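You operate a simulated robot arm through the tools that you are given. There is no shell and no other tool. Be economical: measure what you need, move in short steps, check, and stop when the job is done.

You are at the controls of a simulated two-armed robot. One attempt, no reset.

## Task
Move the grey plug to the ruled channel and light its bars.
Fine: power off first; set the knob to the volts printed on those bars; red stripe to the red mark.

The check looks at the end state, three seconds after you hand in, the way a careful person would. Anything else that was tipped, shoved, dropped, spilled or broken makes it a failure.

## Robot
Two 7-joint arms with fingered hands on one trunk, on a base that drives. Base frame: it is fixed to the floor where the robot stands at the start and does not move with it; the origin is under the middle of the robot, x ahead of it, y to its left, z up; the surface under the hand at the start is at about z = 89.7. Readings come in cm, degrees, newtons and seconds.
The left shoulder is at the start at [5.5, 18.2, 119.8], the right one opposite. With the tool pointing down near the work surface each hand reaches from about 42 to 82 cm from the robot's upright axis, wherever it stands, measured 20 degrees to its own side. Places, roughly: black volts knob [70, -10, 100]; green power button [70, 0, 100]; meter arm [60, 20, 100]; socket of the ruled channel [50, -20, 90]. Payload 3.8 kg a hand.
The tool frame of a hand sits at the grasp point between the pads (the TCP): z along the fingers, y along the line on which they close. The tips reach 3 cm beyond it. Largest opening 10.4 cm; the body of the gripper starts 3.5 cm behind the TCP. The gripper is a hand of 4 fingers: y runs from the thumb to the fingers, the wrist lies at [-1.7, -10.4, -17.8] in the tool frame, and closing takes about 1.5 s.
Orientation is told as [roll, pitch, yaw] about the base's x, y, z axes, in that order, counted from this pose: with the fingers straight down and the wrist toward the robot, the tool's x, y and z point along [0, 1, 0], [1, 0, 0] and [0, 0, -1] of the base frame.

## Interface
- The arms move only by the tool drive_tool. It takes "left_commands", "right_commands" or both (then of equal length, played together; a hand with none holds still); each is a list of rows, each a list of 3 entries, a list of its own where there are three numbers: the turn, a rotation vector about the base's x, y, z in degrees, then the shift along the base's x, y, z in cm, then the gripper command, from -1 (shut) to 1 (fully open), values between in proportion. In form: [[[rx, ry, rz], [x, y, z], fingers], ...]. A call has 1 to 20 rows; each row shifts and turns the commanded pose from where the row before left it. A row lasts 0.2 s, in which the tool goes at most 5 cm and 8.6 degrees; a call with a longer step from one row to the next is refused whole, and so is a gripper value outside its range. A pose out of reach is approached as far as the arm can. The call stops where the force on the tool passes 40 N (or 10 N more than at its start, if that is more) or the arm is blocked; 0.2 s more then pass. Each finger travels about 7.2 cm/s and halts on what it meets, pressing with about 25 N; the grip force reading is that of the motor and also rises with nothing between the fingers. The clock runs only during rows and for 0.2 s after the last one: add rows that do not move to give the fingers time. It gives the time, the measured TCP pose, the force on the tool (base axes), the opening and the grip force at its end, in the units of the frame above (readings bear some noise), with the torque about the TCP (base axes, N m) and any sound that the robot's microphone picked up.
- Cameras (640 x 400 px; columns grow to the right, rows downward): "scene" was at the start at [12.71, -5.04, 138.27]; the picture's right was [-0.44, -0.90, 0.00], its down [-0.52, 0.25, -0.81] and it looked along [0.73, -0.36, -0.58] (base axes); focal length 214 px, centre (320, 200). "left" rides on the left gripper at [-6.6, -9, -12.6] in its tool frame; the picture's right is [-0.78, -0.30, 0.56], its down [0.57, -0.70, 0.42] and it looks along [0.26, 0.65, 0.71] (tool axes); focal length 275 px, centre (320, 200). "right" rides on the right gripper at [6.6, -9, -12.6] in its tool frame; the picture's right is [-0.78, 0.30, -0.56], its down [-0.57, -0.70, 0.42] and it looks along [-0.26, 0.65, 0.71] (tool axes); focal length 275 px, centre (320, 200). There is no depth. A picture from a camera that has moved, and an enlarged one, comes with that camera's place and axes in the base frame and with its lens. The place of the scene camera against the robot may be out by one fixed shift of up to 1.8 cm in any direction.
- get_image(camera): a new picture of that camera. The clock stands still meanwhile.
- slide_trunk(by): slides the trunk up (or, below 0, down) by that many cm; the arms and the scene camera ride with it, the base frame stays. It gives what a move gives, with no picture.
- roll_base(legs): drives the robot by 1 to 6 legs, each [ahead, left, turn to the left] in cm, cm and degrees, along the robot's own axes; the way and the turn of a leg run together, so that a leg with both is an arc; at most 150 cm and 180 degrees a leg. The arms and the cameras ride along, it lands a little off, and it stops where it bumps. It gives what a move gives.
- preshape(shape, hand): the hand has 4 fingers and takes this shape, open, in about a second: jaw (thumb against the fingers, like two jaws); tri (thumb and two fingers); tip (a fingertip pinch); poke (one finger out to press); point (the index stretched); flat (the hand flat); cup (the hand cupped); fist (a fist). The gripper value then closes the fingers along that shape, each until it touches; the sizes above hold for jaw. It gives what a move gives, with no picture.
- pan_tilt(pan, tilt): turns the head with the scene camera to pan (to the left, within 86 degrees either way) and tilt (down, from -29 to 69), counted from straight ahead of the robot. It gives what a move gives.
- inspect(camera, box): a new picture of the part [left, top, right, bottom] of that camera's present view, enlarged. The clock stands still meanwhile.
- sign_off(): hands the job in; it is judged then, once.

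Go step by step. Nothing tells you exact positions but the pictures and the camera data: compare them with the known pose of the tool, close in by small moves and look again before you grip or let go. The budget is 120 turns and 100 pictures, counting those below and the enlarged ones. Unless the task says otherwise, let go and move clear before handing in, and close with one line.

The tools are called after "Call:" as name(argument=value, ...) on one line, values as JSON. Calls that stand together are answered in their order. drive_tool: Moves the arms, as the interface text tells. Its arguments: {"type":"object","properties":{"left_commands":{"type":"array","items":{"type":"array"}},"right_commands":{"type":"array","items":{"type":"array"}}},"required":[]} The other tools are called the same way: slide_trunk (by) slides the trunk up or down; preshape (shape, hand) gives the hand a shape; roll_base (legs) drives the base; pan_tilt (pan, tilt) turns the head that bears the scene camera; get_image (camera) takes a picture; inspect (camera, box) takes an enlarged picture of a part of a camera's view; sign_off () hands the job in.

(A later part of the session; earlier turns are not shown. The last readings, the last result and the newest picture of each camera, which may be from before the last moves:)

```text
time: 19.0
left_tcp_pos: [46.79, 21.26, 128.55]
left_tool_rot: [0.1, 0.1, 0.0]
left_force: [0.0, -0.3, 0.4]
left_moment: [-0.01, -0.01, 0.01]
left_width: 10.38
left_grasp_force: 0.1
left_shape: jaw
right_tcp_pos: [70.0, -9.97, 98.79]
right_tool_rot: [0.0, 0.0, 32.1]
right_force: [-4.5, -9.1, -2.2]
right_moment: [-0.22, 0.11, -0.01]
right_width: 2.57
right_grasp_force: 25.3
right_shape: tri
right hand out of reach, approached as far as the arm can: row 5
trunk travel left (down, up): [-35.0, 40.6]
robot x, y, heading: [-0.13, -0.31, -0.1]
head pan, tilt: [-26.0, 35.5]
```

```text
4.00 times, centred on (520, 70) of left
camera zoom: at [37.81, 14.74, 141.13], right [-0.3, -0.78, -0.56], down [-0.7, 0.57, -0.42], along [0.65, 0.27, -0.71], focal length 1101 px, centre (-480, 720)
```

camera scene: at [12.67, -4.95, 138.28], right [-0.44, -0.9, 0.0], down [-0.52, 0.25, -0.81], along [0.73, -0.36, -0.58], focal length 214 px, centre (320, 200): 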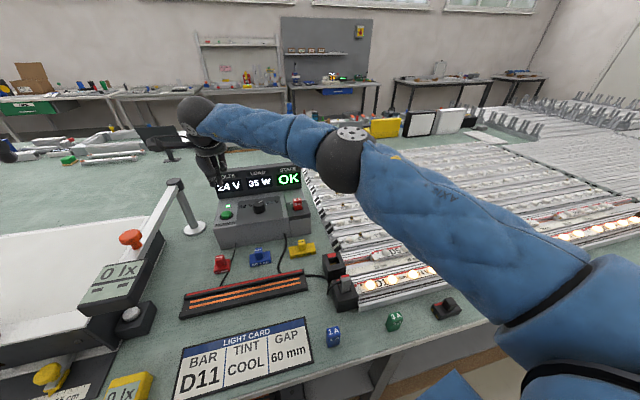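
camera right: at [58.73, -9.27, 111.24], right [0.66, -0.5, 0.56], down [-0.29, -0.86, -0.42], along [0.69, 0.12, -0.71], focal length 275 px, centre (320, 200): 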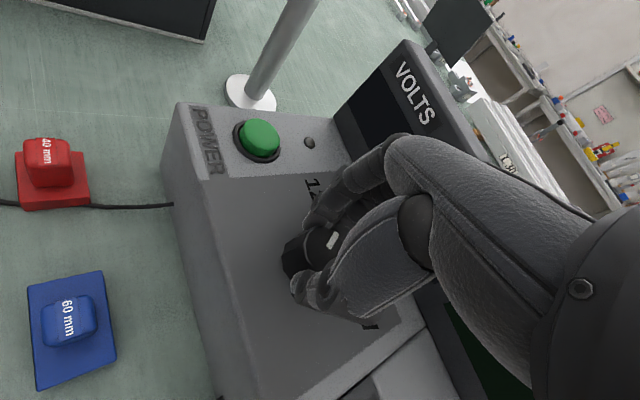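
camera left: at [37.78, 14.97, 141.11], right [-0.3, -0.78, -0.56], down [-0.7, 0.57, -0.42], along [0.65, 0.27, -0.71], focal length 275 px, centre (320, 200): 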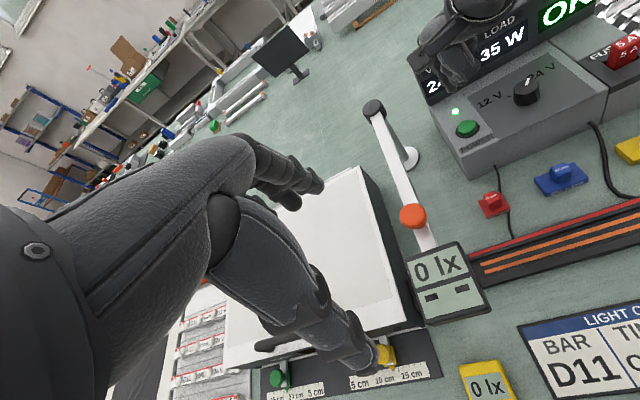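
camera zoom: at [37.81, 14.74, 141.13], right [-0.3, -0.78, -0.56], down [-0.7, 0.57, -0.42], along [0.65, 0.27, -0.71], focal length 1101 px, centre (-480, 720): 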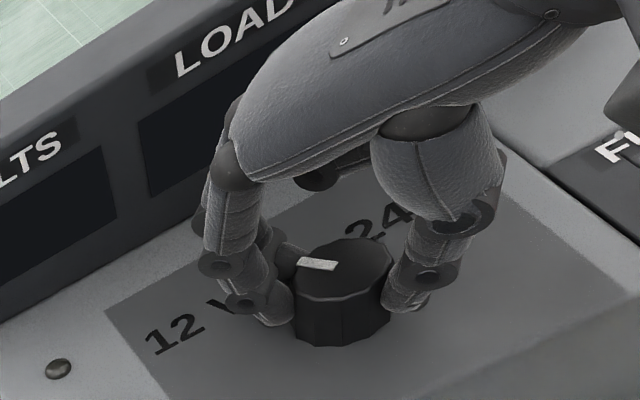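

Turned 72° before the wrist limit. Release, lift and check the pointer.

Call:
drive_tool(right_commands=[[[0, 0, 0], [0, 0, 0], 0.0], [[0, 0, 0], [0, 0, 0], 0.3], [[0, 0, 0], [0, 0, 0], 0.3], [[0, 0, 0], [0, 0, 0], 0.3], [[0, 0, 0], [0, 0, 2], 0.3], [[0, 0, 0], [0, 0, 3], 0.3], [[0, 0, 0], [0, 0, 3], 0.3]])

Call:
get_image(camera="right")

Call:
inspect(camera="left", box=[440, 20, 600, 120])

```text
time: 20.6
left_tcp_pos: [46.79, 21.63, 128.5]
left_tool_rot: [0.0, 0.1, 0.1]
left_force: [0.0, -0.4, -0.2]
left_moment: [-0.02, -0.02, 0.06]
left_width: 10.35
left_grasp_force: 0.0
left_shape: jaw
right_tcp_pos: [70.0, -9.89, 104.68]
right_tool_rot: [0.0, 0.1, 32.1]
right_force: [0.6, -0.8, -0.3]
right_moment: [-0.01, 0.01, 0.0]
right_width: 6.73
right_grasp_force: 0.1
right_shape: tri
right hand out of reach, approached as far as the arm can: row 7
trunk travel left (down, up): [-35.0, 40.6]
robot x, y, heading: [0.15, -0.16, -0.1]
head pan, tilt: [-26.0, 35.5]
```

```text
59 pictures are left
camera right: at [58.83, -9.08, 117.16], right [0.66, -0.5, 0.56], down [-0.29, -0.86, -0.42], along [0.69, 0.12, -0.71], focal length 275 px, centre (320, 200)
```

right: 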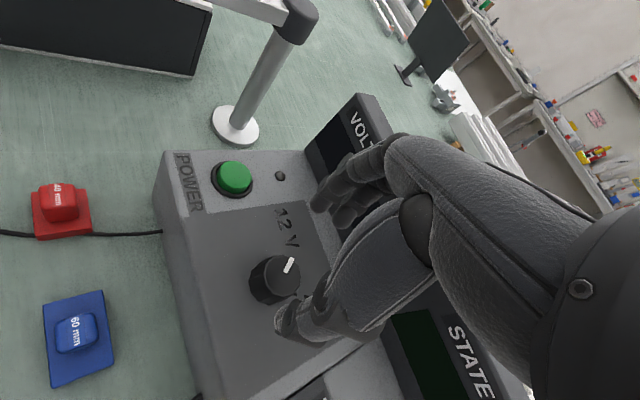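

```text
4.00 times, centred on (520, 70) of left
camera zoom: at [37.85, 14.87, 141.1], right [-0.3, -0.78, -0.56], down [-0.7, 0.57, -0.42], along [0.65, 0.27, -0.71], focal length 1101 px, centre (-480, 720)
```

zoom: 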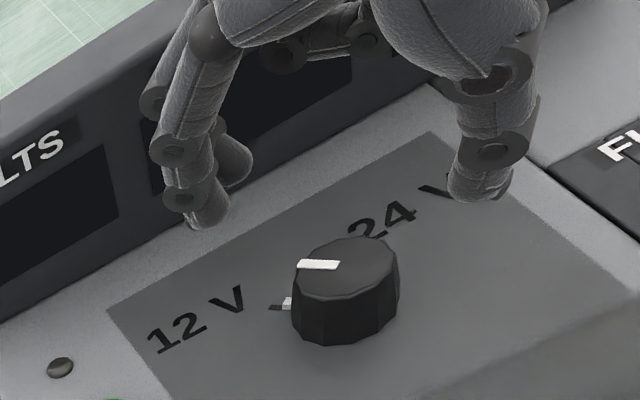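

The white pointer nub looks lined up with the 12 V tick; zoom to confirm.

Call:
inspect(camera="left", box=[500, 75, 550, 110])

Call:
inspect(camera="right", box=[240, 190, 340, 320])

```text
11.43 times, centred on (525, 92) of left
camera zoom: at [37.85, 14.87, 141.1], right [-0.3, -0.78, -0.56], down [-0.7, 0.57, -0.42], along [0.65, 0.27, -0.71], focal length 3146 px, centre (-2023, 1429)
```

zoom: 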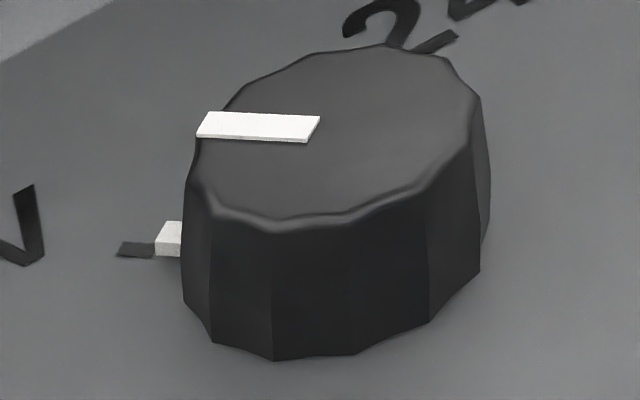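

```text
3.08 times, centred on (290, 255) of right
camera zoom: at [58.83, -9.08, 117.16], right [0.66, -0.5, 0.56], down [-0.29, -0.86, -0.42], along [0.69, 0.12, -0.71], focal length 847 px, centre (412, 31)
```

zoom: 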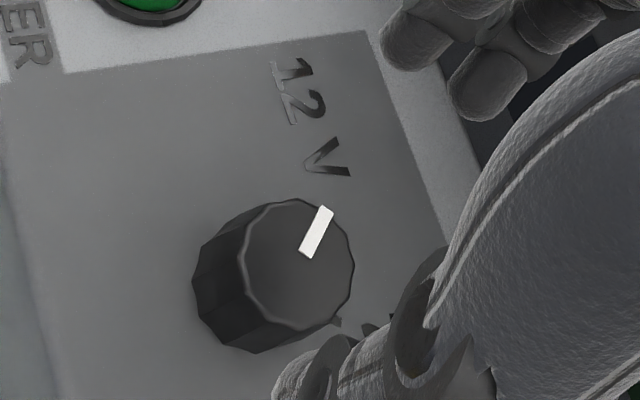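

12 V is set. Now raise the right hand, unwind it, bring it near the plug, and back the base up 14 cm for a better reach of the plug (≈[36.5, -21.5]).

Call:
drive_tool(right_commands=[[[0, 0, -8], [-1, 0, 4], 0.3], [[0, 0, -8], [-1, 0, 4], 0.3], [[0, 0, -8], [-2, -1, 4], 1], [[0, 0, -8], [-3, -2, 2], 1], [[0, 0, 0], [-4, -2, 0], 1], [[0, 0, 0], [-4, -2, 0], 1], [[0, 0, 0], [-4, -2, 0], 1], [[0, 0, 0], [0, 0, 0], 1]])

Call:
roll_base(legs=[[-14, 0, 0]])

Call:
get_image(camera="right")

Call:
pan_tilt(pan=-20, tilt=40)

Call:
get_image(camera="scene")

```text
time: 22.4
left_tcp_pos: [46.83, 21.52, 128.55]
left_tool_rot: [0.1, 0.1, 0.1]
left_force: [0.4, -0.5, 0.3]
left_moment: [-0.05, 0.04, -0.02]
left_width: 10.37
left_grasp_force: 0.0
left_shape: jaw
right_tcp_pos: [51.03, -18.68, 118.46]
right_tool_rot: [0.1, 0.2, 0.0]
right_force: [0.6, -0.4, 0.2]
right_moment: [-0.02, 0.01, 0.01]
right_width: 10.35
right_grasp_force: 0.2
right_shape: tri
trunk travel left (down, up): [-35.0, 40.6]
robot x, y, heading: [0.2, 0.05, 0.1]
head pan, tilt: [-26.0, 35.5]
```

```text
time: 23.7
left_tcp_pos: [32.5, 21.38, 128.62]
left_tool_rot: [-0.1, 0.0, -0.1]
left_force: [-1.0, 0.6, 0.1]
left_moment: [0.02, 0.0, -0.02]
left_width: 10.37
left_grasp_force: 0.1
left_shape: jaw
right_tcp_pos: [36.75, -18.73, 118.61]
right_tool_rot: [0.0, -0.1, 0.0]
right_force: [0.1, -0.4, 0.5]
right_moment: [0.01, -0.05, -0.03]
right_width: 10.36
right_grasp_force: 0.1
right_shape: tri
trunk travel left (down, up): [-35.0, 40.6]
robot x, y, heading: [-14.36, 0.11, -0.2]
head pan, tilt: [-26.0, 35.5]
```

```text
55 pictures are left
camera right: at [27.67, -12.23, 131.06], right [0.3, -0.78, 0.56], down [-0.7, -0.57, -0.43], along [0.65, -0.27, -0.71], focal length 275 px, centre (320, 200)
```

right: 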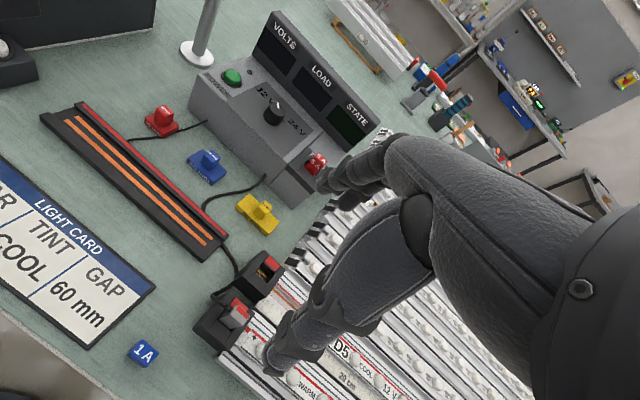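

```text
time: 24.4
left_tcp_pos: [32.72, 21.32, 128.37]
left_tool_rot: [0.0, 0.1, 0.0]
left_force: [-0.2, -0.3, -0.1]
left_moment: [0.04, -0.02, -0.03]
left_width: 10.37
left_grasp_force: 0.1
left_shape: jaw
right_tcp_pos: [36.95, -18.71, 118.38]
right_tool_rot: [-0.1, 0.1, 0.0]
right_force: [-0.5, -0.1, 0.1]
right_moment: [0.0, 0.02, -0.01]
right_width: 10.36
right_grasp_force: 0.1
right_shape: tri
trunk travel left (down, up): [-35.0, 40.6]
robot x, y, heading: [-14.23, -0.05, 0.0]
head pan, tilt: [-20.0, 40.0]
```

```text
54 pictures are left
camera scene: at [-1.22, -4.11, 137.59], right [-0.34, -0.94, 0.0], down [-0.6, 0.22, -0.77], along [0.72, -0.26, -0.64], focal length 214 px, centre (320, 200)
```

scene: 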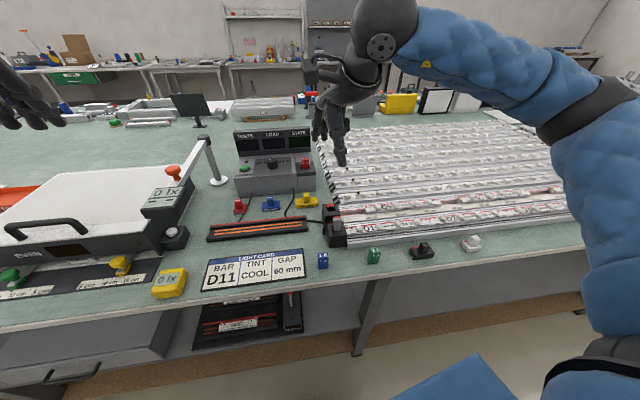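

Now zoom on the plug and the sockets from the hand camera.

Call:
inspect(camera="right", box=[180, 235, 308, 385])

Call:
inspect(camera="scene", box=[300, 190, 380, 255])

```text
2.67 times, centred on (244, 310) of right
camera zoom: at [27.9, -12.23, 130.97], right [0.3, -0.78, 0.56], down [-0.7, -0.57, -0.42], along [0.65, -0.27, -0.71], focal length 734 px, centre (523, -93)
```

zoom: 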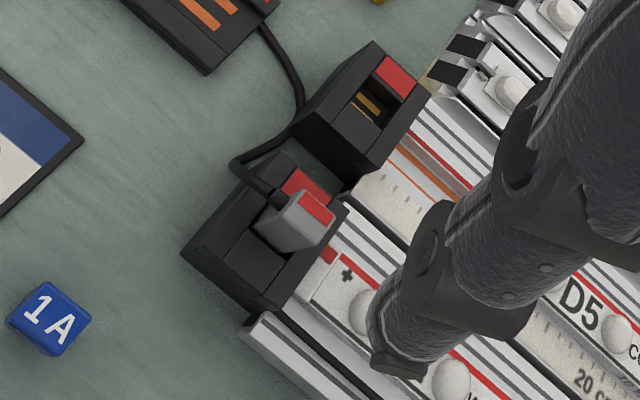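

```text
6.15 times, centred on (340, 222) of scene
camera zoom: at [-1.22, -4.11, 137.59], right [-0.34, -0.94, 0.0], down [-0.6, 0.22, -0.77], along [0.72, -0.26, -0.64], focal length 1320 px, centre (197, 62)
```

zoom: 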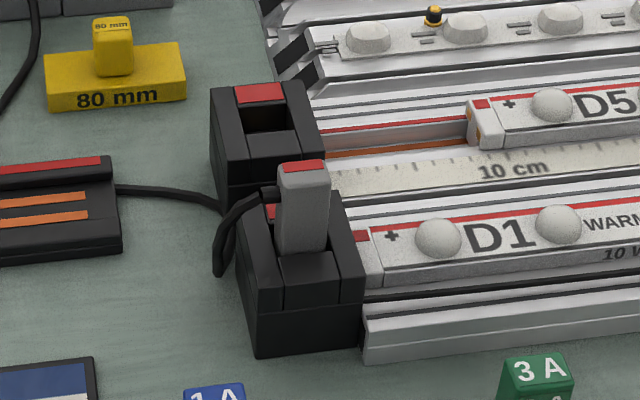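

Plug top ≈[36.8, -21.4, 96.5], ruled socket hole ≈[44, -22.8, 93], both yawed about -10°. Move the hand above the plug with yaw -10° and look.

Call:
drive_tool(right_commands=[[[0, 0, -5], [0, -1.3, -3], 0.3], [[0, 0, -5], [-0.1, -1.4, -3], 0.3], [[0, 0, 0], [0, 0, -3], 0.3], [[0, 0, 0], [0, 0, -3], 0.3], [[0, 0, 0], [0, 0, 0], 0.3], [[0, 0, 0], [0, 0, 0], 0.3]])

Call:
get_image(camera="right")

Call:
inspect(camera="scene", box=[290, 150, 400, 255])

```text
time: 25.8
left_tcp_pos: [32.76, 21.42, 128.44]
left_tool_rot: [0.1, 0.1, 0.0]
left_force: [-0.2, 0.3, 0.1]
left_moment: [0.03, 0.0, -0.01]
left_width: 10.39
left_grasp_force: 0.0
left_shape: jaw
right_tcp_pos: [36.89, -21.68, 106.26]
right_tool_rot: [-0.1, 0.0, -10.0]
right_force: [0.0, 0.0, -0.8]
right_moment: [0.01, -0.01, -0.01]
right_width: 6.81
right_grasp_force: 0.1
right_shape: tri
trunk travel left (down, up): [-35.0, 40.6]
robot x, y, heading: [-14.05, 0.22, -0.2]
head pan, tilt: [-20.0, 40.0]
```

```text
51 pictures are left
camera right: at [29.02, -13.59, 118.81], right [0.16, -0.82, 0.56], down [-0.79, -0.44, -0.42], along [0.59, -0.37, -0.71], focal length 275 px, centre (320, 200)
```

right: 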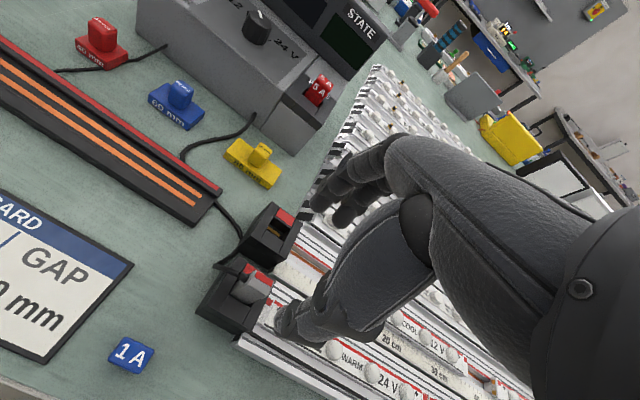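

```text
3.81 times, centred on (345, 202) of scene
camera zoom: at [-1.26, -4.11, 137.59], right [-0.34, -0.94, 0.0], down [-0.6, 0.22, -0.77], along [0.72, -0.26, -0.64], focal length 817 px, centre (225, 190)
```

zoom: 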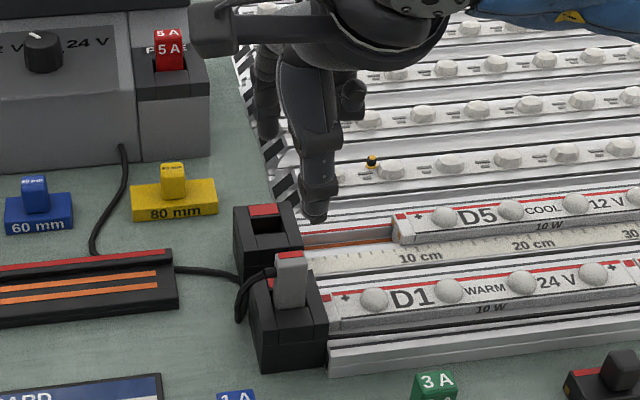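

Call:
inspect(camera="right", box=[190, 190, 350, 350])

```text
2.50 times, centred on (270, 270) of right
camera zoom: at [29.02, -13.59, 118.81], right [0.16, -0.82, 0.56], down [-0.79, -0.44, -0.42], along [0.59, -0.37, -0.71], focal length 688 px, centre (445, 25)
```

zoom: 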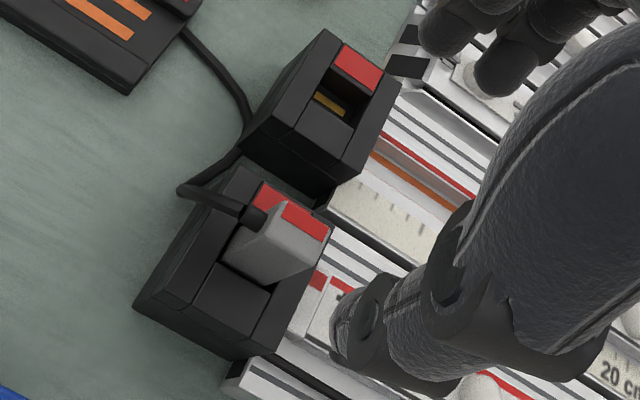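

Plug top centre ≈[36.5, -21.3], ~1.9×1.4 cm, yaw -10°. Descend to TCP z≈100 and look.

Call:
drive_tool(right_commands=[[[0, 0, 0], [-0.4, 0.4, -2], 0.2], [[0, 0, 0], [0, 0, -2], 0.2], [[0, 0, 0], [0, 0, -2], 0.2], [[0, 0, 0], [0, 0, 0], 0.2]])

Call:
inspect(camera="right", box=[220, 170, 400, 360])

Call:
inspect(camera="scene", box=[290, 170, 380, 255])

Call:
get_image(camera="left")

```text
time: 26.8
left_tcp_pos: [32.68, 21.41, 128.45]
left_tool_rot: [0.0, 0.1, 0.1]
left_force: [0.0, 0.1, -0.2]
left_moment: [0.0, -0.03, -0.03]
left_width: 10.37
left_grasp_force: 0.0
left_shape: jaw
right_tcp_pos: [36.64, -21.27, 100.48]
right_tool_rot: [0.0, 0.1, -10.0]
right_force: [0.1, -0.5, 0.7]
right_moment: [0.01, -0.02, -0.03]
right_width: 6.31
right_grasp_force: 0.0
right_shape: tri
trunk travel left (down, up): [-35.0, 40.6]
robot x, y, heading: [-14.07, 0.08, -0.1]
head pan, tilt: [-20.0, 40.0]
```

```text
2.11 times, centred on (310, 265) of right
camera zoom: at [28.69, -13.17, 112.92], right [0.16, -0.82, 0.56], down [-0.79, -0.44, -0.42], along [0.59, -0.37, -0.71], focal length 580 px, centre (341, 63)
```

zoom: 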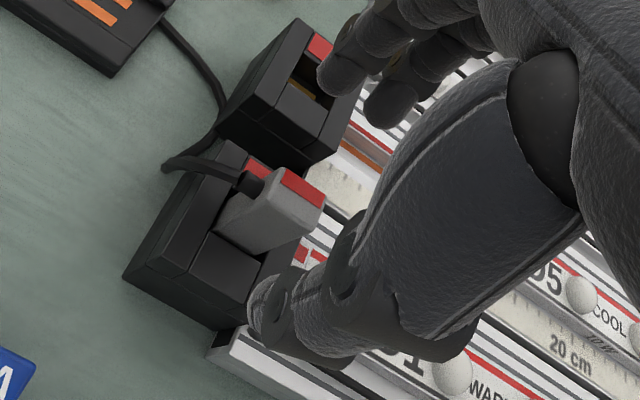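

```text
4.71 times, centred on (335, 212) of scene
camera zoom: at [-1.28, -4.09, 137.59], right [-0.34, -0.94, 0.0], down [-0.6, 0.22, -0.77], along [0.72, -0.26, -0.64], focal length 1009 px, centre (249, 141)
```

zoom: 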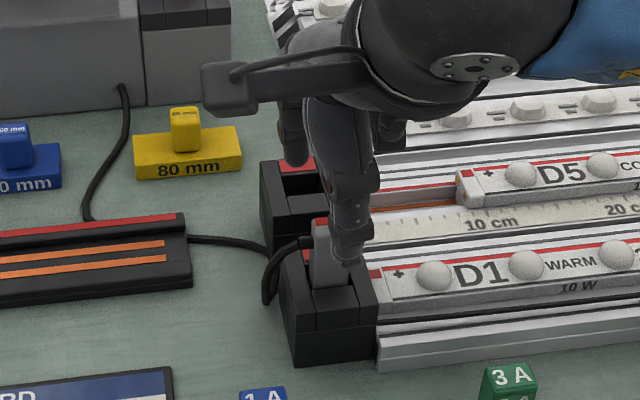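

```text
46 pictures are left
camera left: at [23.75, 14.88, 141.11], right [-0.3, -0.78, -0.56], down [-0.7, 0.57, -0.42], along [0.65, 0.27, -0.71], focal length 275 px, centre (320, 200)
```

left: 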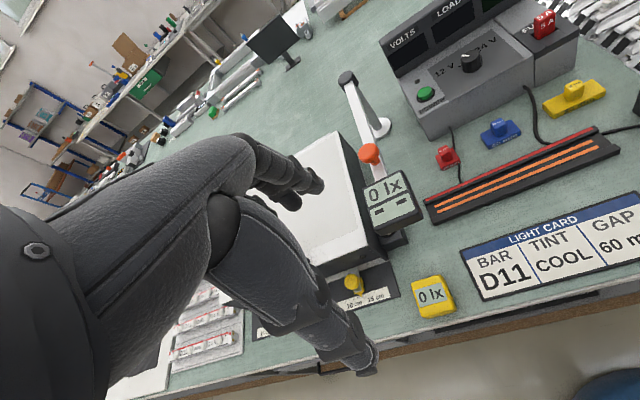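

Refined plug top ≈[36.8, -21.4, 96]. Narrow the opening, descend to z≈97.7 and check.

Call:
drive_tool(right_commands=[[[0, 0, 0], [0.1, -0.15, -0.5], -0.05], [[0, 0, 0], [0.1, 0, -0.7], -0.05], [[0, 0, 0], [0, 0, -0.8], -0.05], [[0, 0, 0], [0, 0, -0.7], -0.05], [[0, 0, 0], [0, 0, 0], -0.05]])

Call:
inspect(camera="right", box=[220, 170, 400, 360])

Call:
inspect(camera="scene", box=[290, 170, 380, 255])

```text
time: 28.0
left_tcp_pos: [32.69, 21.41, 128.63]
left_tool_rot: [-0.1, 0.1, 0.0]
left_force: [0.5, -0.4, 0.2]
left_moment: [-0.01, -0.02, 0.01]
left_width: 10.36
left_grasp_force: 0.1
left_shape: jaw
right_tcp_pos: [36.82, -21.17, 97.85]
right_tool_rot: [0.0, 0.0, -10.0]
right_force: [0.4, -1.1, -0.6]
right_moment: [0.01, 0.0, 0.01]
right_width: 4.99
right_grasp_force: 0.0
right_shape: tri
trunk travel left (down, up): [-35.0, 40.6]
robot x, y, heading: [-14.21, -0.15, -0.1]
head pan, tilt: [-20.0, 40.0]
```

```text
2.11 times, centred on (310, 265) of right
camera zoom: at [28.93, -13.24, 110.29], right [0.16, -0.82, 0.56], down [-0.79, -0.44, -0.42], along [0.59, -0.37, -0.71], focal length 580 px, centre (341, 63)
```

zoom: 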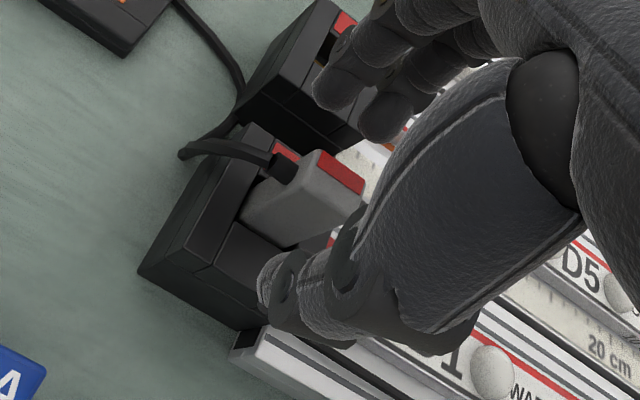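

```text
4.71 times, centred on (335, 212) of scene
camera zoom: at [-1.27, -4.1, 137.59], right [-0.34, -0.94, 0.0], down [-0.6, 0.22, -0.77], along [0.72, -0.26, -0.64], focal length 1009 px, centre (249, 141)
```

zoom: 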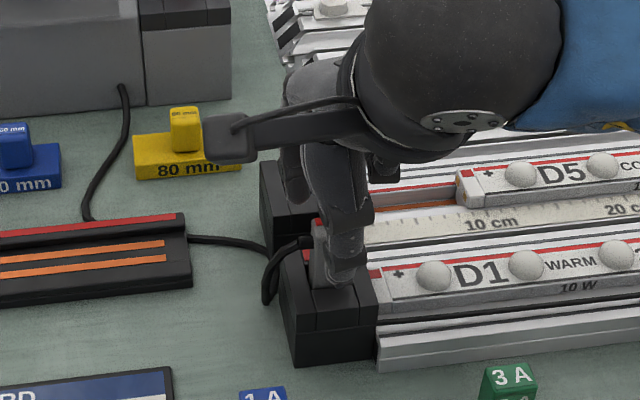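

The hand is well centred on the plug. Lower 0.5 cm more and close.

Call:
drive_tool(right_commands=[[[0, 0, 0], [-0.1, 0, -0.3], -0.05], [[0, 0, 0], [0, 0, -0.2], -0.2], [[0, 0, 0], [0, 0, 0], -0.4], [[0, 0, 0], [0, 0, 0], -0.6], [[0, 0, 0], [0, 0, 0], -0.8], [[0, 0, 0], [0, 0, 0], -0.9], [[0, 0, 0], [0, 0, 0], -0.9], [[0, 0, 0], [0, 0, 0], -0.9]])

Call:
inspect(camera="right", box=[220, 170, 400, 360])

Call:
inspect(camera="scene", box=[290, 170, 380, 255])

```text
time: 29.8
left_tcp_pos: [32.83, 21.3, 128.53]
left_tool_rot: [0.0, 0.0, 0.0]
left_force: [-0.3, -0.2, -0.4]
left_moment: [-0.04, 0.01, 0.0]
left_width: 10.37
left_grasp_force: 0.0
left_shape: jaw
right_tcp_pos: [36.63, -21.2, 97.32]
right_tool_rot: [0.0, 0.0, -10.0]
right_force: [0.9, 0.2, -0.2]
right_moment: [-0.04, -0.09, 0.0]
right_width: 1.09
right_grasp_force: 24.9
right_shape: tri
trunk travel left (down, up): [-35.0, 40.6]
robot x, y, heading: [-13.71, 0.18, 0.1]
head pan, tilt: [-20.0, 40.0]
```

```text
2.11 times, centred on (310, 265) of right
camera zoom: at [28.76, -13.24, 109.76], right [0.16, -0.82, 0.56], down [-0.79, -0.44, -0.42], along [0.59, -0.37, -0.71], focal length 580 px, centre (341, 63)
```

zoom: 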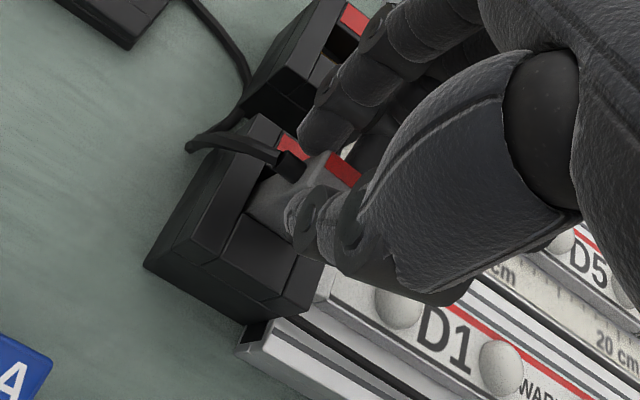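

```text
4.71 times, centred on (335, 212) of scene
camera zoom: at [-1.24, -4.11, 137.59], right [-0.34, -0.94, 0.0], down [-0.6, 0.22, -0.77], along [0.72, -0.26, -0.64], focal length 1009 px, centre (249, 141)
```

zoom: 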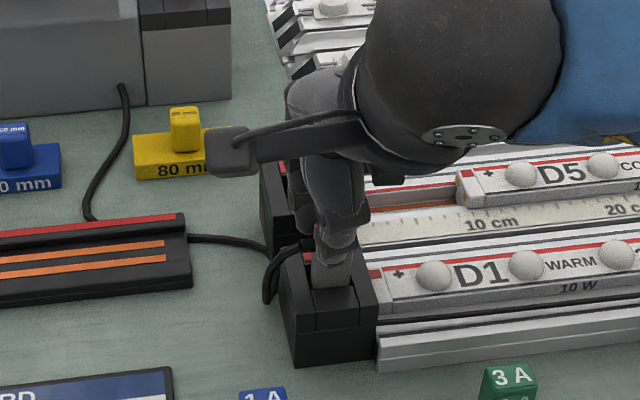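

Grip is firm at 25 N. Pull straight up slowly.

Call:
drive_tool(right_commands=[[[0, 0, 0], [0, 0, 0.4], -0.9], [[0, 0, 0], [0, 0, 0.5], -0.9], [[0, 0, 0], [0, 0, 0.6], -0.9], [[0, 0, 0], [0, 0, 0.8], -0.9], [[0, 0, 0], [0, 0, 0.8], -0.9], [[0, 0, 0], [0, 0, 0.8], -0.9]])

Call:
inspect(camera="right", box=[200, 170, 400, 370])

Call:
inspect(camera="scene", box=[290, 170, 380, 255])

```text
time: 31.2
left_tcp_pos: [32.81, 21.41, 128.57]
left_tool_rot: [0.0, 0.0, -0.1]
left_force: [-0.7, 0.1, 0.0]
left_moment: [0.02, 0.0, -0.01]
left_width: 10.38
left_grasp_force: 0.1
left_shape: jaw
right_tcp_pos: [36.64, -21.22, 101.14]
right_tool_rot: [0.0, 0.0, -10.2]
right_force: [0.1, -1.1, -1.0]
right_moment: [-0.01, 0.01, -0.01]
right_width: 1.11
right_grasp_force: 24.7
right_shape: tri
trunk travel left (down, up): [-35.0, 40.6]
robot x, y, heading: [-14.02, -0.03, 0.1]
head pan, tilt: [-20.0, 40.0]
```

```text
2.00 times, centred on (300, 270) of right
camera zoom: at [28.74, -13.16, 113.65], right [0.16, -0.82, 0.56], down [-0.79, -0.44, -0.42], along [0.59, -0.37, -0.71], focal length 551 px, centre (360, 60)
```

zoom: 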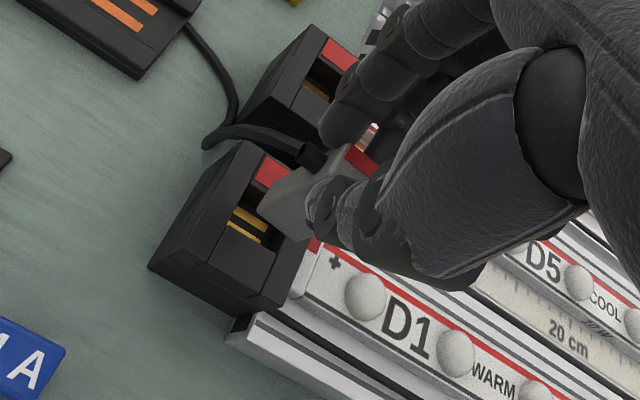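

```text
4.71 times, centred on (335, 212) of scene
camera zoom: at [-1.27, -4.1, 137.59], right [-0.34, -0.94, 0.0], down [-0.6, 0.22, -0.77], along [0.72, -0.26, -0.64], focal length 1009 px, centre (249, 141)
```

zoom: 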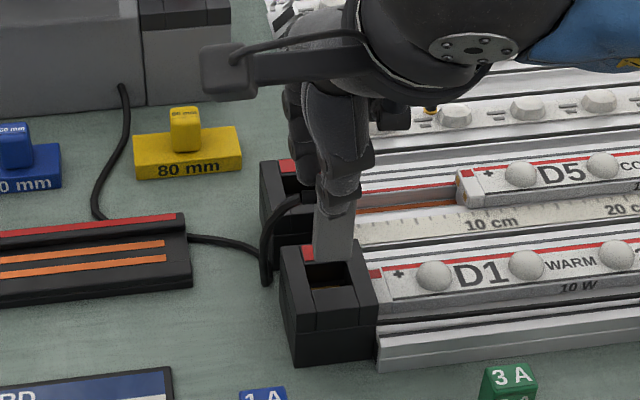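

The plug is out. Socket-to-socket offset ≈(7.3, -1.6). Lift a bit more and move over the ruled socket, then compare.

Call:
drive_tool(right_commands=[[[0, 0, 0], [0, 0, 1.5], -0.9], [[0, 0, 0], [0, 0, 1.5], -0.9], [[0, 0, 0], [2.4, -0.5, 0], -0.9], [[0, 0, 0], [2.4, -0.5, 0], -0.9], [[0, 0, 0], [2.5, -0.5, 0], -0.9], [[0, 0, 0], [0, 0, 0], -0.9]])

Call:
inspect(camera="right", box=[200, 170, 400, 370])

Call:
inspect(camera="scene", box=[290, 170, 380, 255])

```text
time: 32.6
left_tcp_pos: [32.7, 21.43, 128.38]
left_tool_rot: [0.0, -0.1, 0.1]
left_force: [-0.9, -0.9, 0.3]
left_moment: [0.03, -0.01, -0.01]
left_width: 10.37
left_grasp_force: 0.0
left_shape: jaw
right_tcp_pos: [43.68, -22.51, 104.26]
right_tool_rot: [0.0, -0.1, -10.0]
right_force: [0.9, 0.9, -1.0]
right_moment: [0.02, -0.01, 0.01]
right_width: 1.1
right_grasp_force: 25.2
right_shape: tri
trunk travel left (down, up): [-35.0, 40.6]
robot x, y, heading: [-13.98, 0.17, -0.3]
head pan, tilt: [-20.0, 40.0]
```

```text
2.00 times, centred on (300, 270) of right
camera zoom: at [36.03, -14.59, 116.69], right [0.16, -0.82, 0.56], down [-0.79, -0.44, -0.42], along [0.59, -0.37, -0.71], focal length 551 px, centre (360, 60)
```

zoom: 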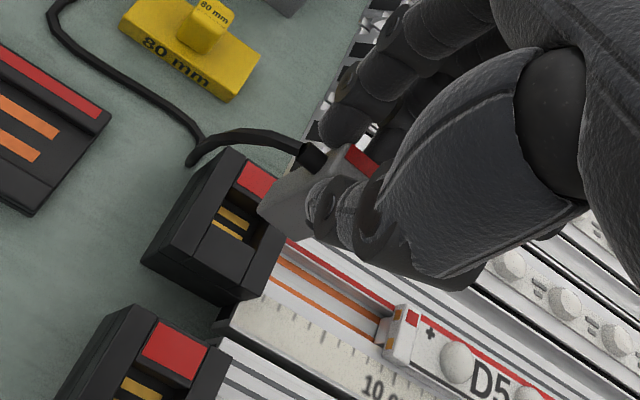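

```text
4.71 times, centred on (335, 212) of scene
camera zoom: at [-1.3, -4.11, 137.6], right [-0.34, -0.94, 0.0], down [-0.6, 0.22, -0.77], along [0.72, -0.26, -0.64], focal length 1009 px, centre (249, 141)
```

zoom: 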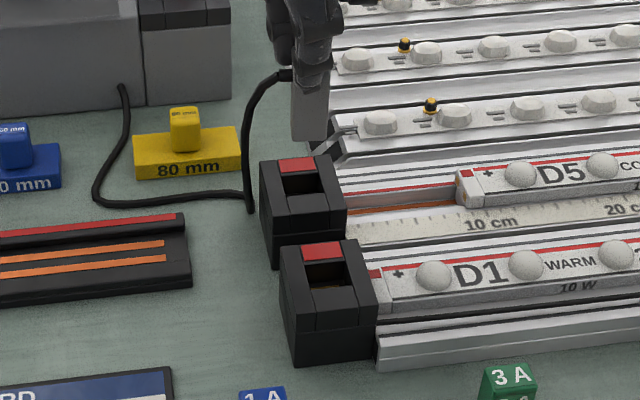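

Clear view of both sockets now. Zoom for a precise offset.

Call:
inspect(camera="scene", box=[340, 198, 375, 250])

Call:
inspect(camera="scene", box=[338, 195, 376, 233])

```text
7.69 times, centred on (358, 224) of scene
camera zoom: at [-1.3, -4.11, 137.6], right [-0.34, -0.94, 0.0], down [-0.6, 0.22, -0.77], along [0.72, -0.26, -0.64], focal length 1650 px, centre (32, 15)
```

zoom: 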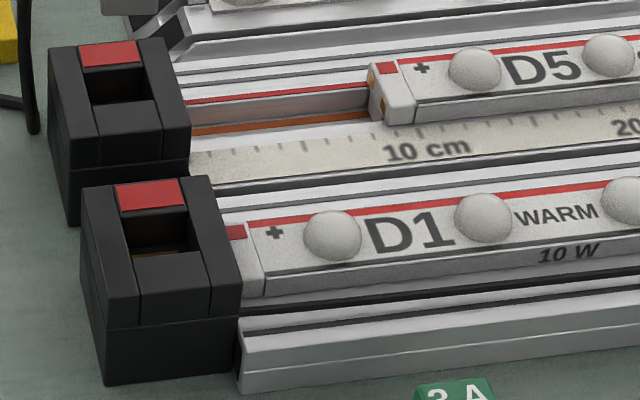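

```text
10.53 times, centred on (357, 214) of scene
camera zoom: at [-1.3, -4.11, 137.6], right [-0.34, -0.94, 0.0], down [-0.6, 0.22, -0.77], along [0.72, -0.26, -0.64], focal length 2258 px, centre (-70, 53)
```

zoom: 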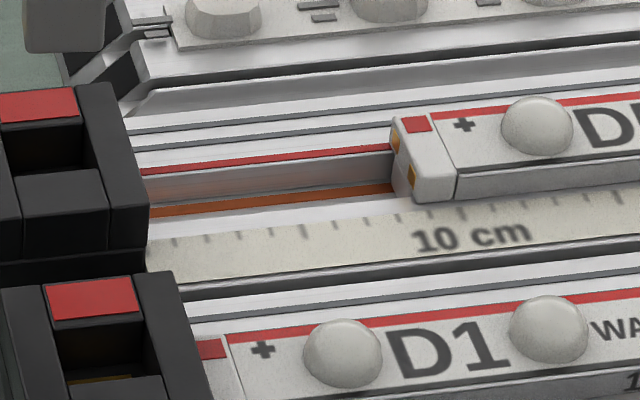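

Offset refined to ≈(7.5, -1.35), so target TCP ≈[44.15, -22.55]. Adjust and descend to just above the hole.

Call:
drive_tool(right_commands=[[[0, 0, 0], [0.45, -0.05, -1], -0.9], [[0, 0, 0], [0, 0, -1], -0.9], [[0, 0, 0], [0, 0, -1], -0.9], [[0, 0, 0], [0, 0, 0], -0.9]])

Call:
inspect(camera="right", box=[220, 200, 360, 340])

Call:
inspect(camera="scene", box=[330, 180, 382, 232])

```text
time: 33.6
left_tcp_pos: [32.69, 21.32, 128.51]
left_tool_rot: [0.0, 0.0, 0.0]
left_force: [0.0, 0.5, 0.4]
left_moment: [-0.02, 0.0, -0.01]
left_width: 10.36
left_grasp_force: 0.1
left_shape: jaw
right_tcp_pos: [44.3, -22.65, 101.07]
right_tool_rot: [0.0, 0.0, -9.9]
right_force: [-0.4, 0.9, -0.9]
right_moment: [-0.03, 0.02, 0.01]
right_width: 1.09
right_grasp_force: 24.8
right_shape: tri
trunk travel left (down, up): [-35.0, 40.6]
robot x, y, heading: [-14.12, -0.14, -0.2]
head pan, tilt: [-20.0, 40.0]
```

```text
2.86 times, centred on (290, 270) of right
camera zoom: at [36.49, -14.69, 113.65], right [0.16, -0.82, 0.56], down [-0.79, -0.44, -0.42], along [0.59, -0.37, -0.71], focal length 786 px, centre (406, 0)
```

zoom: 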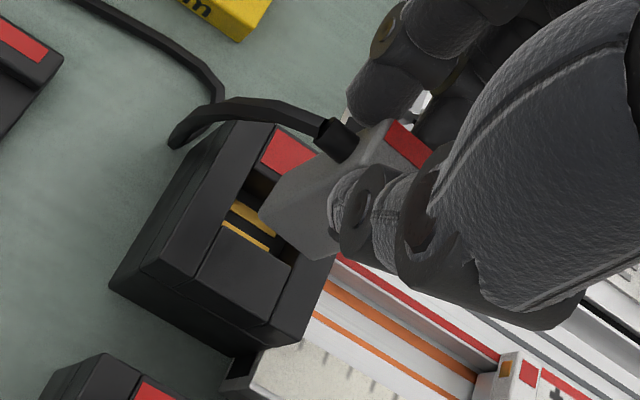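

```text
7.69 times, centred on (356, 206) of scene
camera zoom: at [-1.27, -4.1, 137.59], right [-0.34, -0.94, 0.0], down [-0.6, 0.22, -0.77], along [0.72, -0.26, -0.64], focal length 1650 px, centre (43, 154)
```

zoom: 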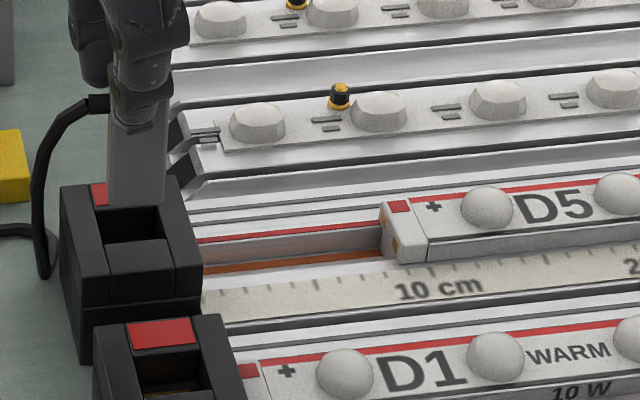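

Comparing with the view above the D1 socket, the plug needs about 0.3 cm more +x. Adjust and recheck at the same height.

Call:
drive_tool(right_commands=[[[0, 0, 0], [0.28, 0, 0], -0.9], [[0, 0, 0], [0, 0, 0], -0.9]])

Call:
inspect(camera="right", box=[200, 170, 400, 370])

Call:
inspect(camera="scene", box=[330, 180, 382, 232])

```text
time: 34.2
left_tcp_pos: [32.84, 21.43, 128.38]
left_tool_rot: [0.0, 0.1, 0.1]
left_force: [1.2, -0.3, 0.0]
left_moment: [0.0, -0.03, -0.01]
left_width: 10.36
left_grasp_force: 0.1
left_shape: jaw
right_tcp_pos: [44.59, -22.75, 101.15]
right_tool_rot: [0.0, 0.0, -10.0]
right_force: [0.4, -1.1, -0.2]
right_moment: [0.0, 0.01, -0.01]
right_width: 1.11
right_grasp_force: 25.8
right_shape: tri
trunk travel left (down, up): [-35.0, 40.6]
robot x, y, heading: [-14.34, 0.14, 0.1]
head pan, tilt: [-20.0, 40.0]
```

```text
2.00 times, centred on (300, 270) of right
camera zoom: at [36.76, -14.71, 113.67], right [0.16, -0.82, 0.56], down [-0.79, -0.44, -0.42], along [0.59, -0.37, -0.71], focal length 551 px, centre (360, 60)
```

zoom: 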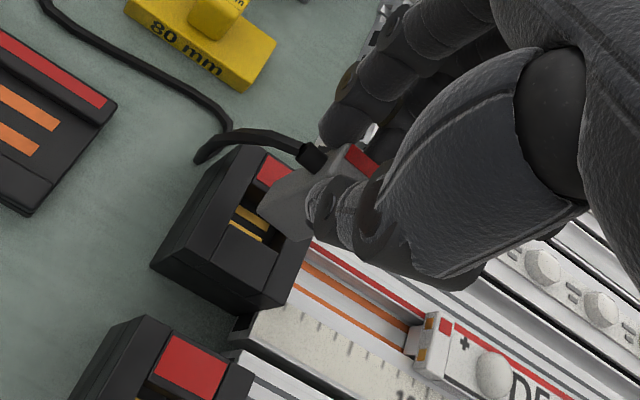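

```text
7.69 times, centred on (356, 206) of scene
camera zoom: at [-1.27, -4.11, 137.59], right [-0.34, -0.94, 0.0], down [-0.6, 0.22, -0.77], along [0.72, -0.26, -0.64], focal length 1650 px, centre (43, 154)
```

zoom: 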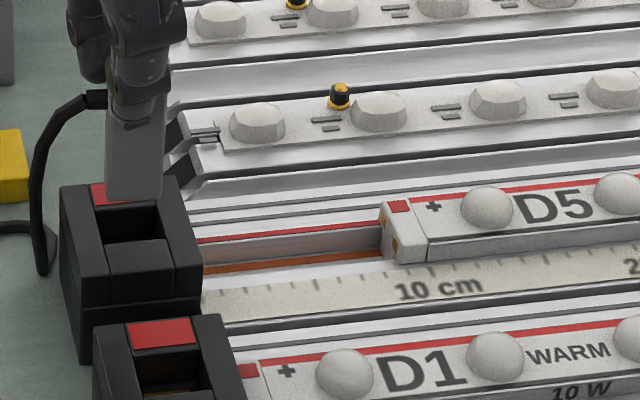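

Now the view matches the D1 reference within ~1 mm. Small final trim and slow insertion, watching force.

Call:
drive_tool(right_commands=[[[0, 0, 0], [0.1, -0.02, -0.3], -0.9], [[0, 0, 0], [0, 0, -0.3], -0.9], [[0, 0, 0], [0, 0, -0.3], -0.9], [[0, 0, 0], [0, 0, -0.3], -0.9]])

Call:
inspect(camera="scene", box=[330, 180, 382, 232])

```text
time: 35.2
left_tcp_pos: [32.79, 21.4, 128.6]
left_tool_rot: [0.0, 0.1, 0.0]
left_force: [0.6, 0.3, 0.4]
left_moment: [0.01, -0.02, -0.04]
left_width: 10.35
left_grasp_force: 0.0
left_shape: jaw
right_tcp_pos: [44.67, -22.71, 100.02]
right_tool_rot: [0.0, 0.0, -10.0]
right_force: [-0.1, 0.4, 0.6]
right_moment: [0.02, 0.0, 0.01]
right_width: 1.1
right_grasp_force: 25.1
right_shape: tri
trunk travel left (down, up): [-35.0, 40.6]
robot x, y, heading: [-14.02, 0.15, 0.1]
head pan, tilt: [-20.0, 40.0]
```

```text
7.69 times, centred on (356, 206) of scene
camera zoom: at [-1.26, -4.1, 137.59], right [-0.34, -0.94, 0.0], down [-0.6, 0.22, -0.77], along [0.72, -0.26, -0.64], focal length 1650 px, centre (43, 154)
```

zoom: 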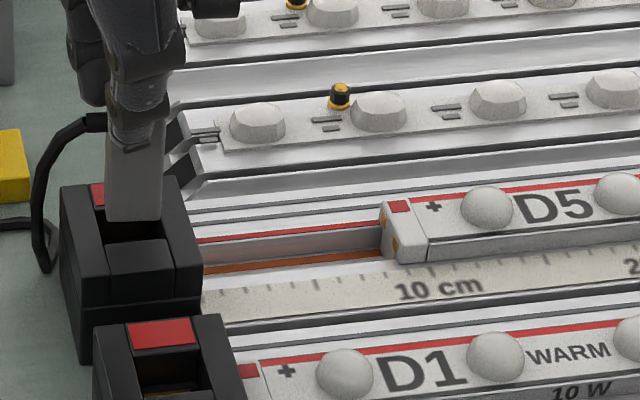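

Call:
drive_tool(right_commands=[[[0, 0, 0], [0, 0, -0.3], -0.9], [[0, 0, 0], [0, 0, -0.3], -0.9], [[0, 0, 0], [0, 0, -0.2], -0.9]])

Call:
inspect(camera="scene", box=[330, 180, 382, 232])

Call:
inspect(camera="right", box=[220, 200, 360, 340])

```text
time: 36.0
left_tcp_pos: [32.7, 21.37, 128.41]
left_tool_rot: [0.0, 0.1, 0.0]
left_force: [-0.4, 0.2, 0.2]
left_moment: [0.0, -0.01, -0.01]
left_width: 10.38
left_grasp_force: 0.0
left_shape: jaw
right_tcp_pos: [44.74, -22.7, 99.24]
right_tool_rot: [0.0, -0.1, -10.0]
right_force: [1.1, 0.3, -0.6]
right_moment: [-0.01, 0.02, 0.0]
right_width: 1.11
right_grasp_force: 24.6
right_shape: tri
trunk travel left (down, up): [-35.0, 40.6]
robot x, y, heading: [-13.76, 0.06, -0.2]
head pan, tilt: [-20.0, 40.0]
```

```text
7.69 times, centred on (356, 206) of scene
camera zoom: at [-1.26, -4.1, 137.59], right [-0.34, -0.94, 0.0], down [-0.6, 0.22, -0.77], along [0.72, -0.26, -0.64], focal length 1650 px, centre (43, 154)
```

zoom: 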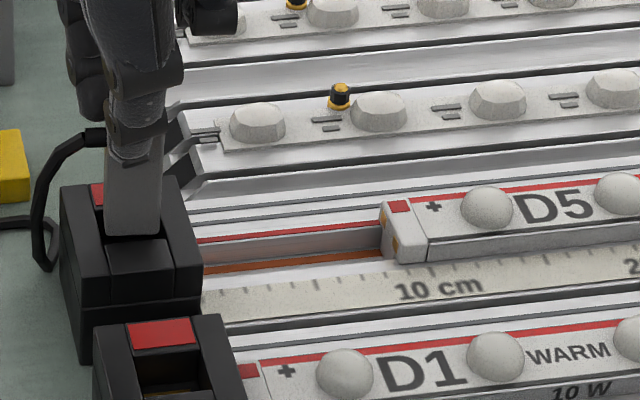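

```text
2.86 times, centred on (290, 270) of right
camera zoom: at [36.89, -14.76, 111.67], right [0.16, -0.82, 0.56], down [-0.79, -0.44, -0.42], along [0.59, -0.37, -0.71], focal length 786 px, centre (406, 0)
```

zoom: 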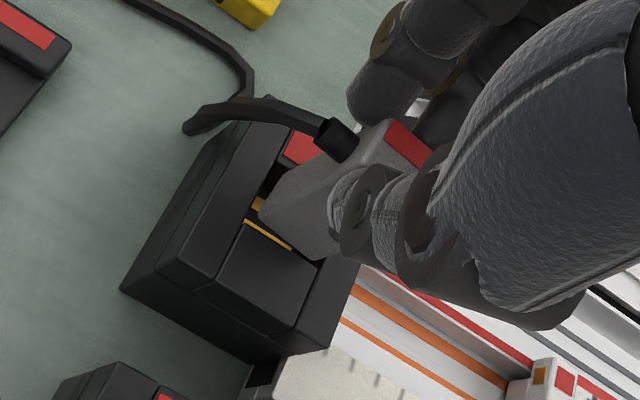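

Call:
drive_tool(right_commands=[[[0, 0, 0], [0, 0, -0.25], -0.9], [[0, 0, 0], [0, 0, -0.25], -0.9], [[0, 0, 0], [0, 0, 0], -0.9]])

Call:
inspect(camera="scene", box=[330, 180, 382, 232])

```text
time: 36.8
left_tcp_pos: [32.61, 21.47, 128.61]
left_tool_rot: [0.0, 0.0, 0.0]
left_force: [-0.3, 0.5, -0.5]
left_moment: [0.0, -0.03, -0.01]
left_width: 10.37
left_grasp_force: 0.0
left_shape: jaw
right_tcp_pos: [44.83, -22.64, 98.91]
right_tool_rot: [0.1, -0.3, -10.0]
right_force: [0.7, 0.7, 8.4]
right_moment: [-0.04, 0.0, 0.01]
right_width: 1.13
right_grasp_force: 25.3
right_shape: tri
trunk travel left (down, up): [-35.0, 40.6]
robot x, y, heading: [-14.09, 0.23, -0.1]
head pan, tilt: [-20.0, 40.0]
```

```text
7.69 times, centred on (356, 206) of scene
camera zoom: at [-1.33, -4.06, 137.61], right [-0.34, -0.94, 0.0], down [-0.6, 0.22, -0.77], along [0.72, -0.26, -0.64], focal length 1650 px, centre (43, 154)
```

zoom: 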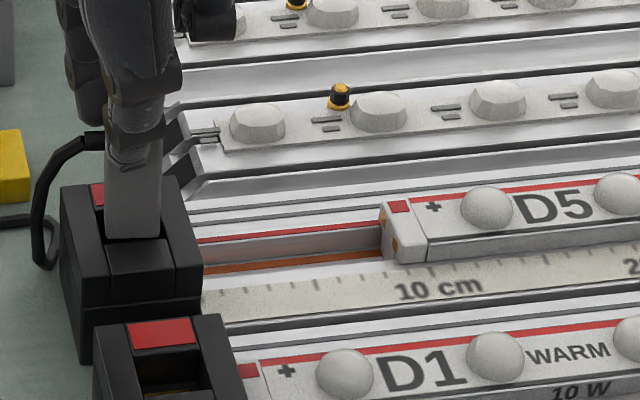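

Light contact (8 N) at 98.9, about 1.6 cm short of seated. Zoom to see which edge it touches.

Call:
inspect(camera="scene", box=[335, 195, 363, 225])

Call:
inspect(camera="right", box=[240, 230, 320, 300])

```text
13.33 times, centred on (349, 210) of scene
camera zoom: at [-1.33, -4.06, 137.61], right [-0.34, -0.94, 0.0], down [-0.6, 0.22, -0.77], along [0.72, -0.26, -0.64], focal length 2860 px, centre (-67, 67)
```

zoom: 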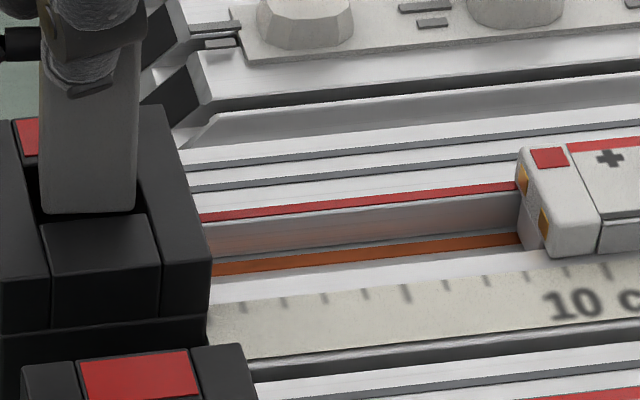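

```text
5.71 times, centred on (280, 265) of right
camera zoom: at [36.88, -14.74, 111.4], right [0.15, -0.82, 0.56], down [-0.79, -0.44, -0.43], along [0.59, -0.37, -0.71], focal length 1573 px, centre (549, -171)
```

zoom: 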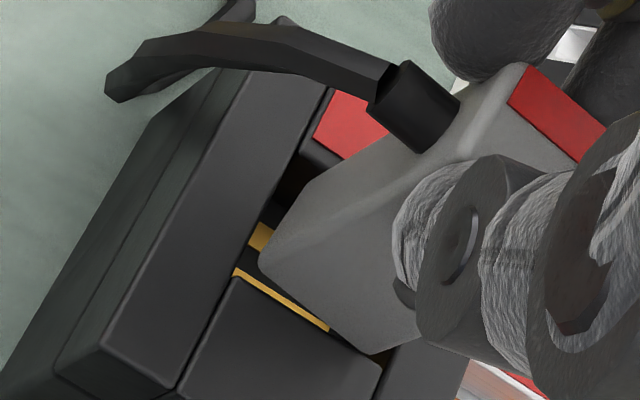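

Triangulation puts the plug's corner right over the hole's corner, so contact may be just a lip. Press a little further and watch forces.

Call:
drive_tool(right_commands=[[[0, 0, 0], [-0.05, 0, -0.1], -0.9], [[0, 0, 0], [-0.05, 0, -0.1], -0.9], [[0, 0, 0], [0, 0, 0], -0.9]])

```text
time: 37.6
left_tcp_pos: [32.54, 21.62, 128.59]
left_tool_rot: [0.0, 0.1, 0.1]
left_force: [-0.2, 0.6, 0.0]
left_moment: [0.01, 0.02, 0.0]
left_width: 10.38
left_grasp_force: 0.1
left_shape: jaw
right_tcp_pos: [44.64, -22.77, 98.89]
right_tool_rot: [0.0, -0.5, -10.0]
right_force: [4.1, 1.1, 22.0]
right_moment: [-0.01, -0.15, 0.06]
right_width: 1.17
right_grasp_force: 25.2
right_shape: tri
trunk travel left (down, up): [-35.0, 40.6]
robot x, y, heading: [-14.03, 0.21, -0.1]
head pan, tilt: [-20.0, 40.0]
```

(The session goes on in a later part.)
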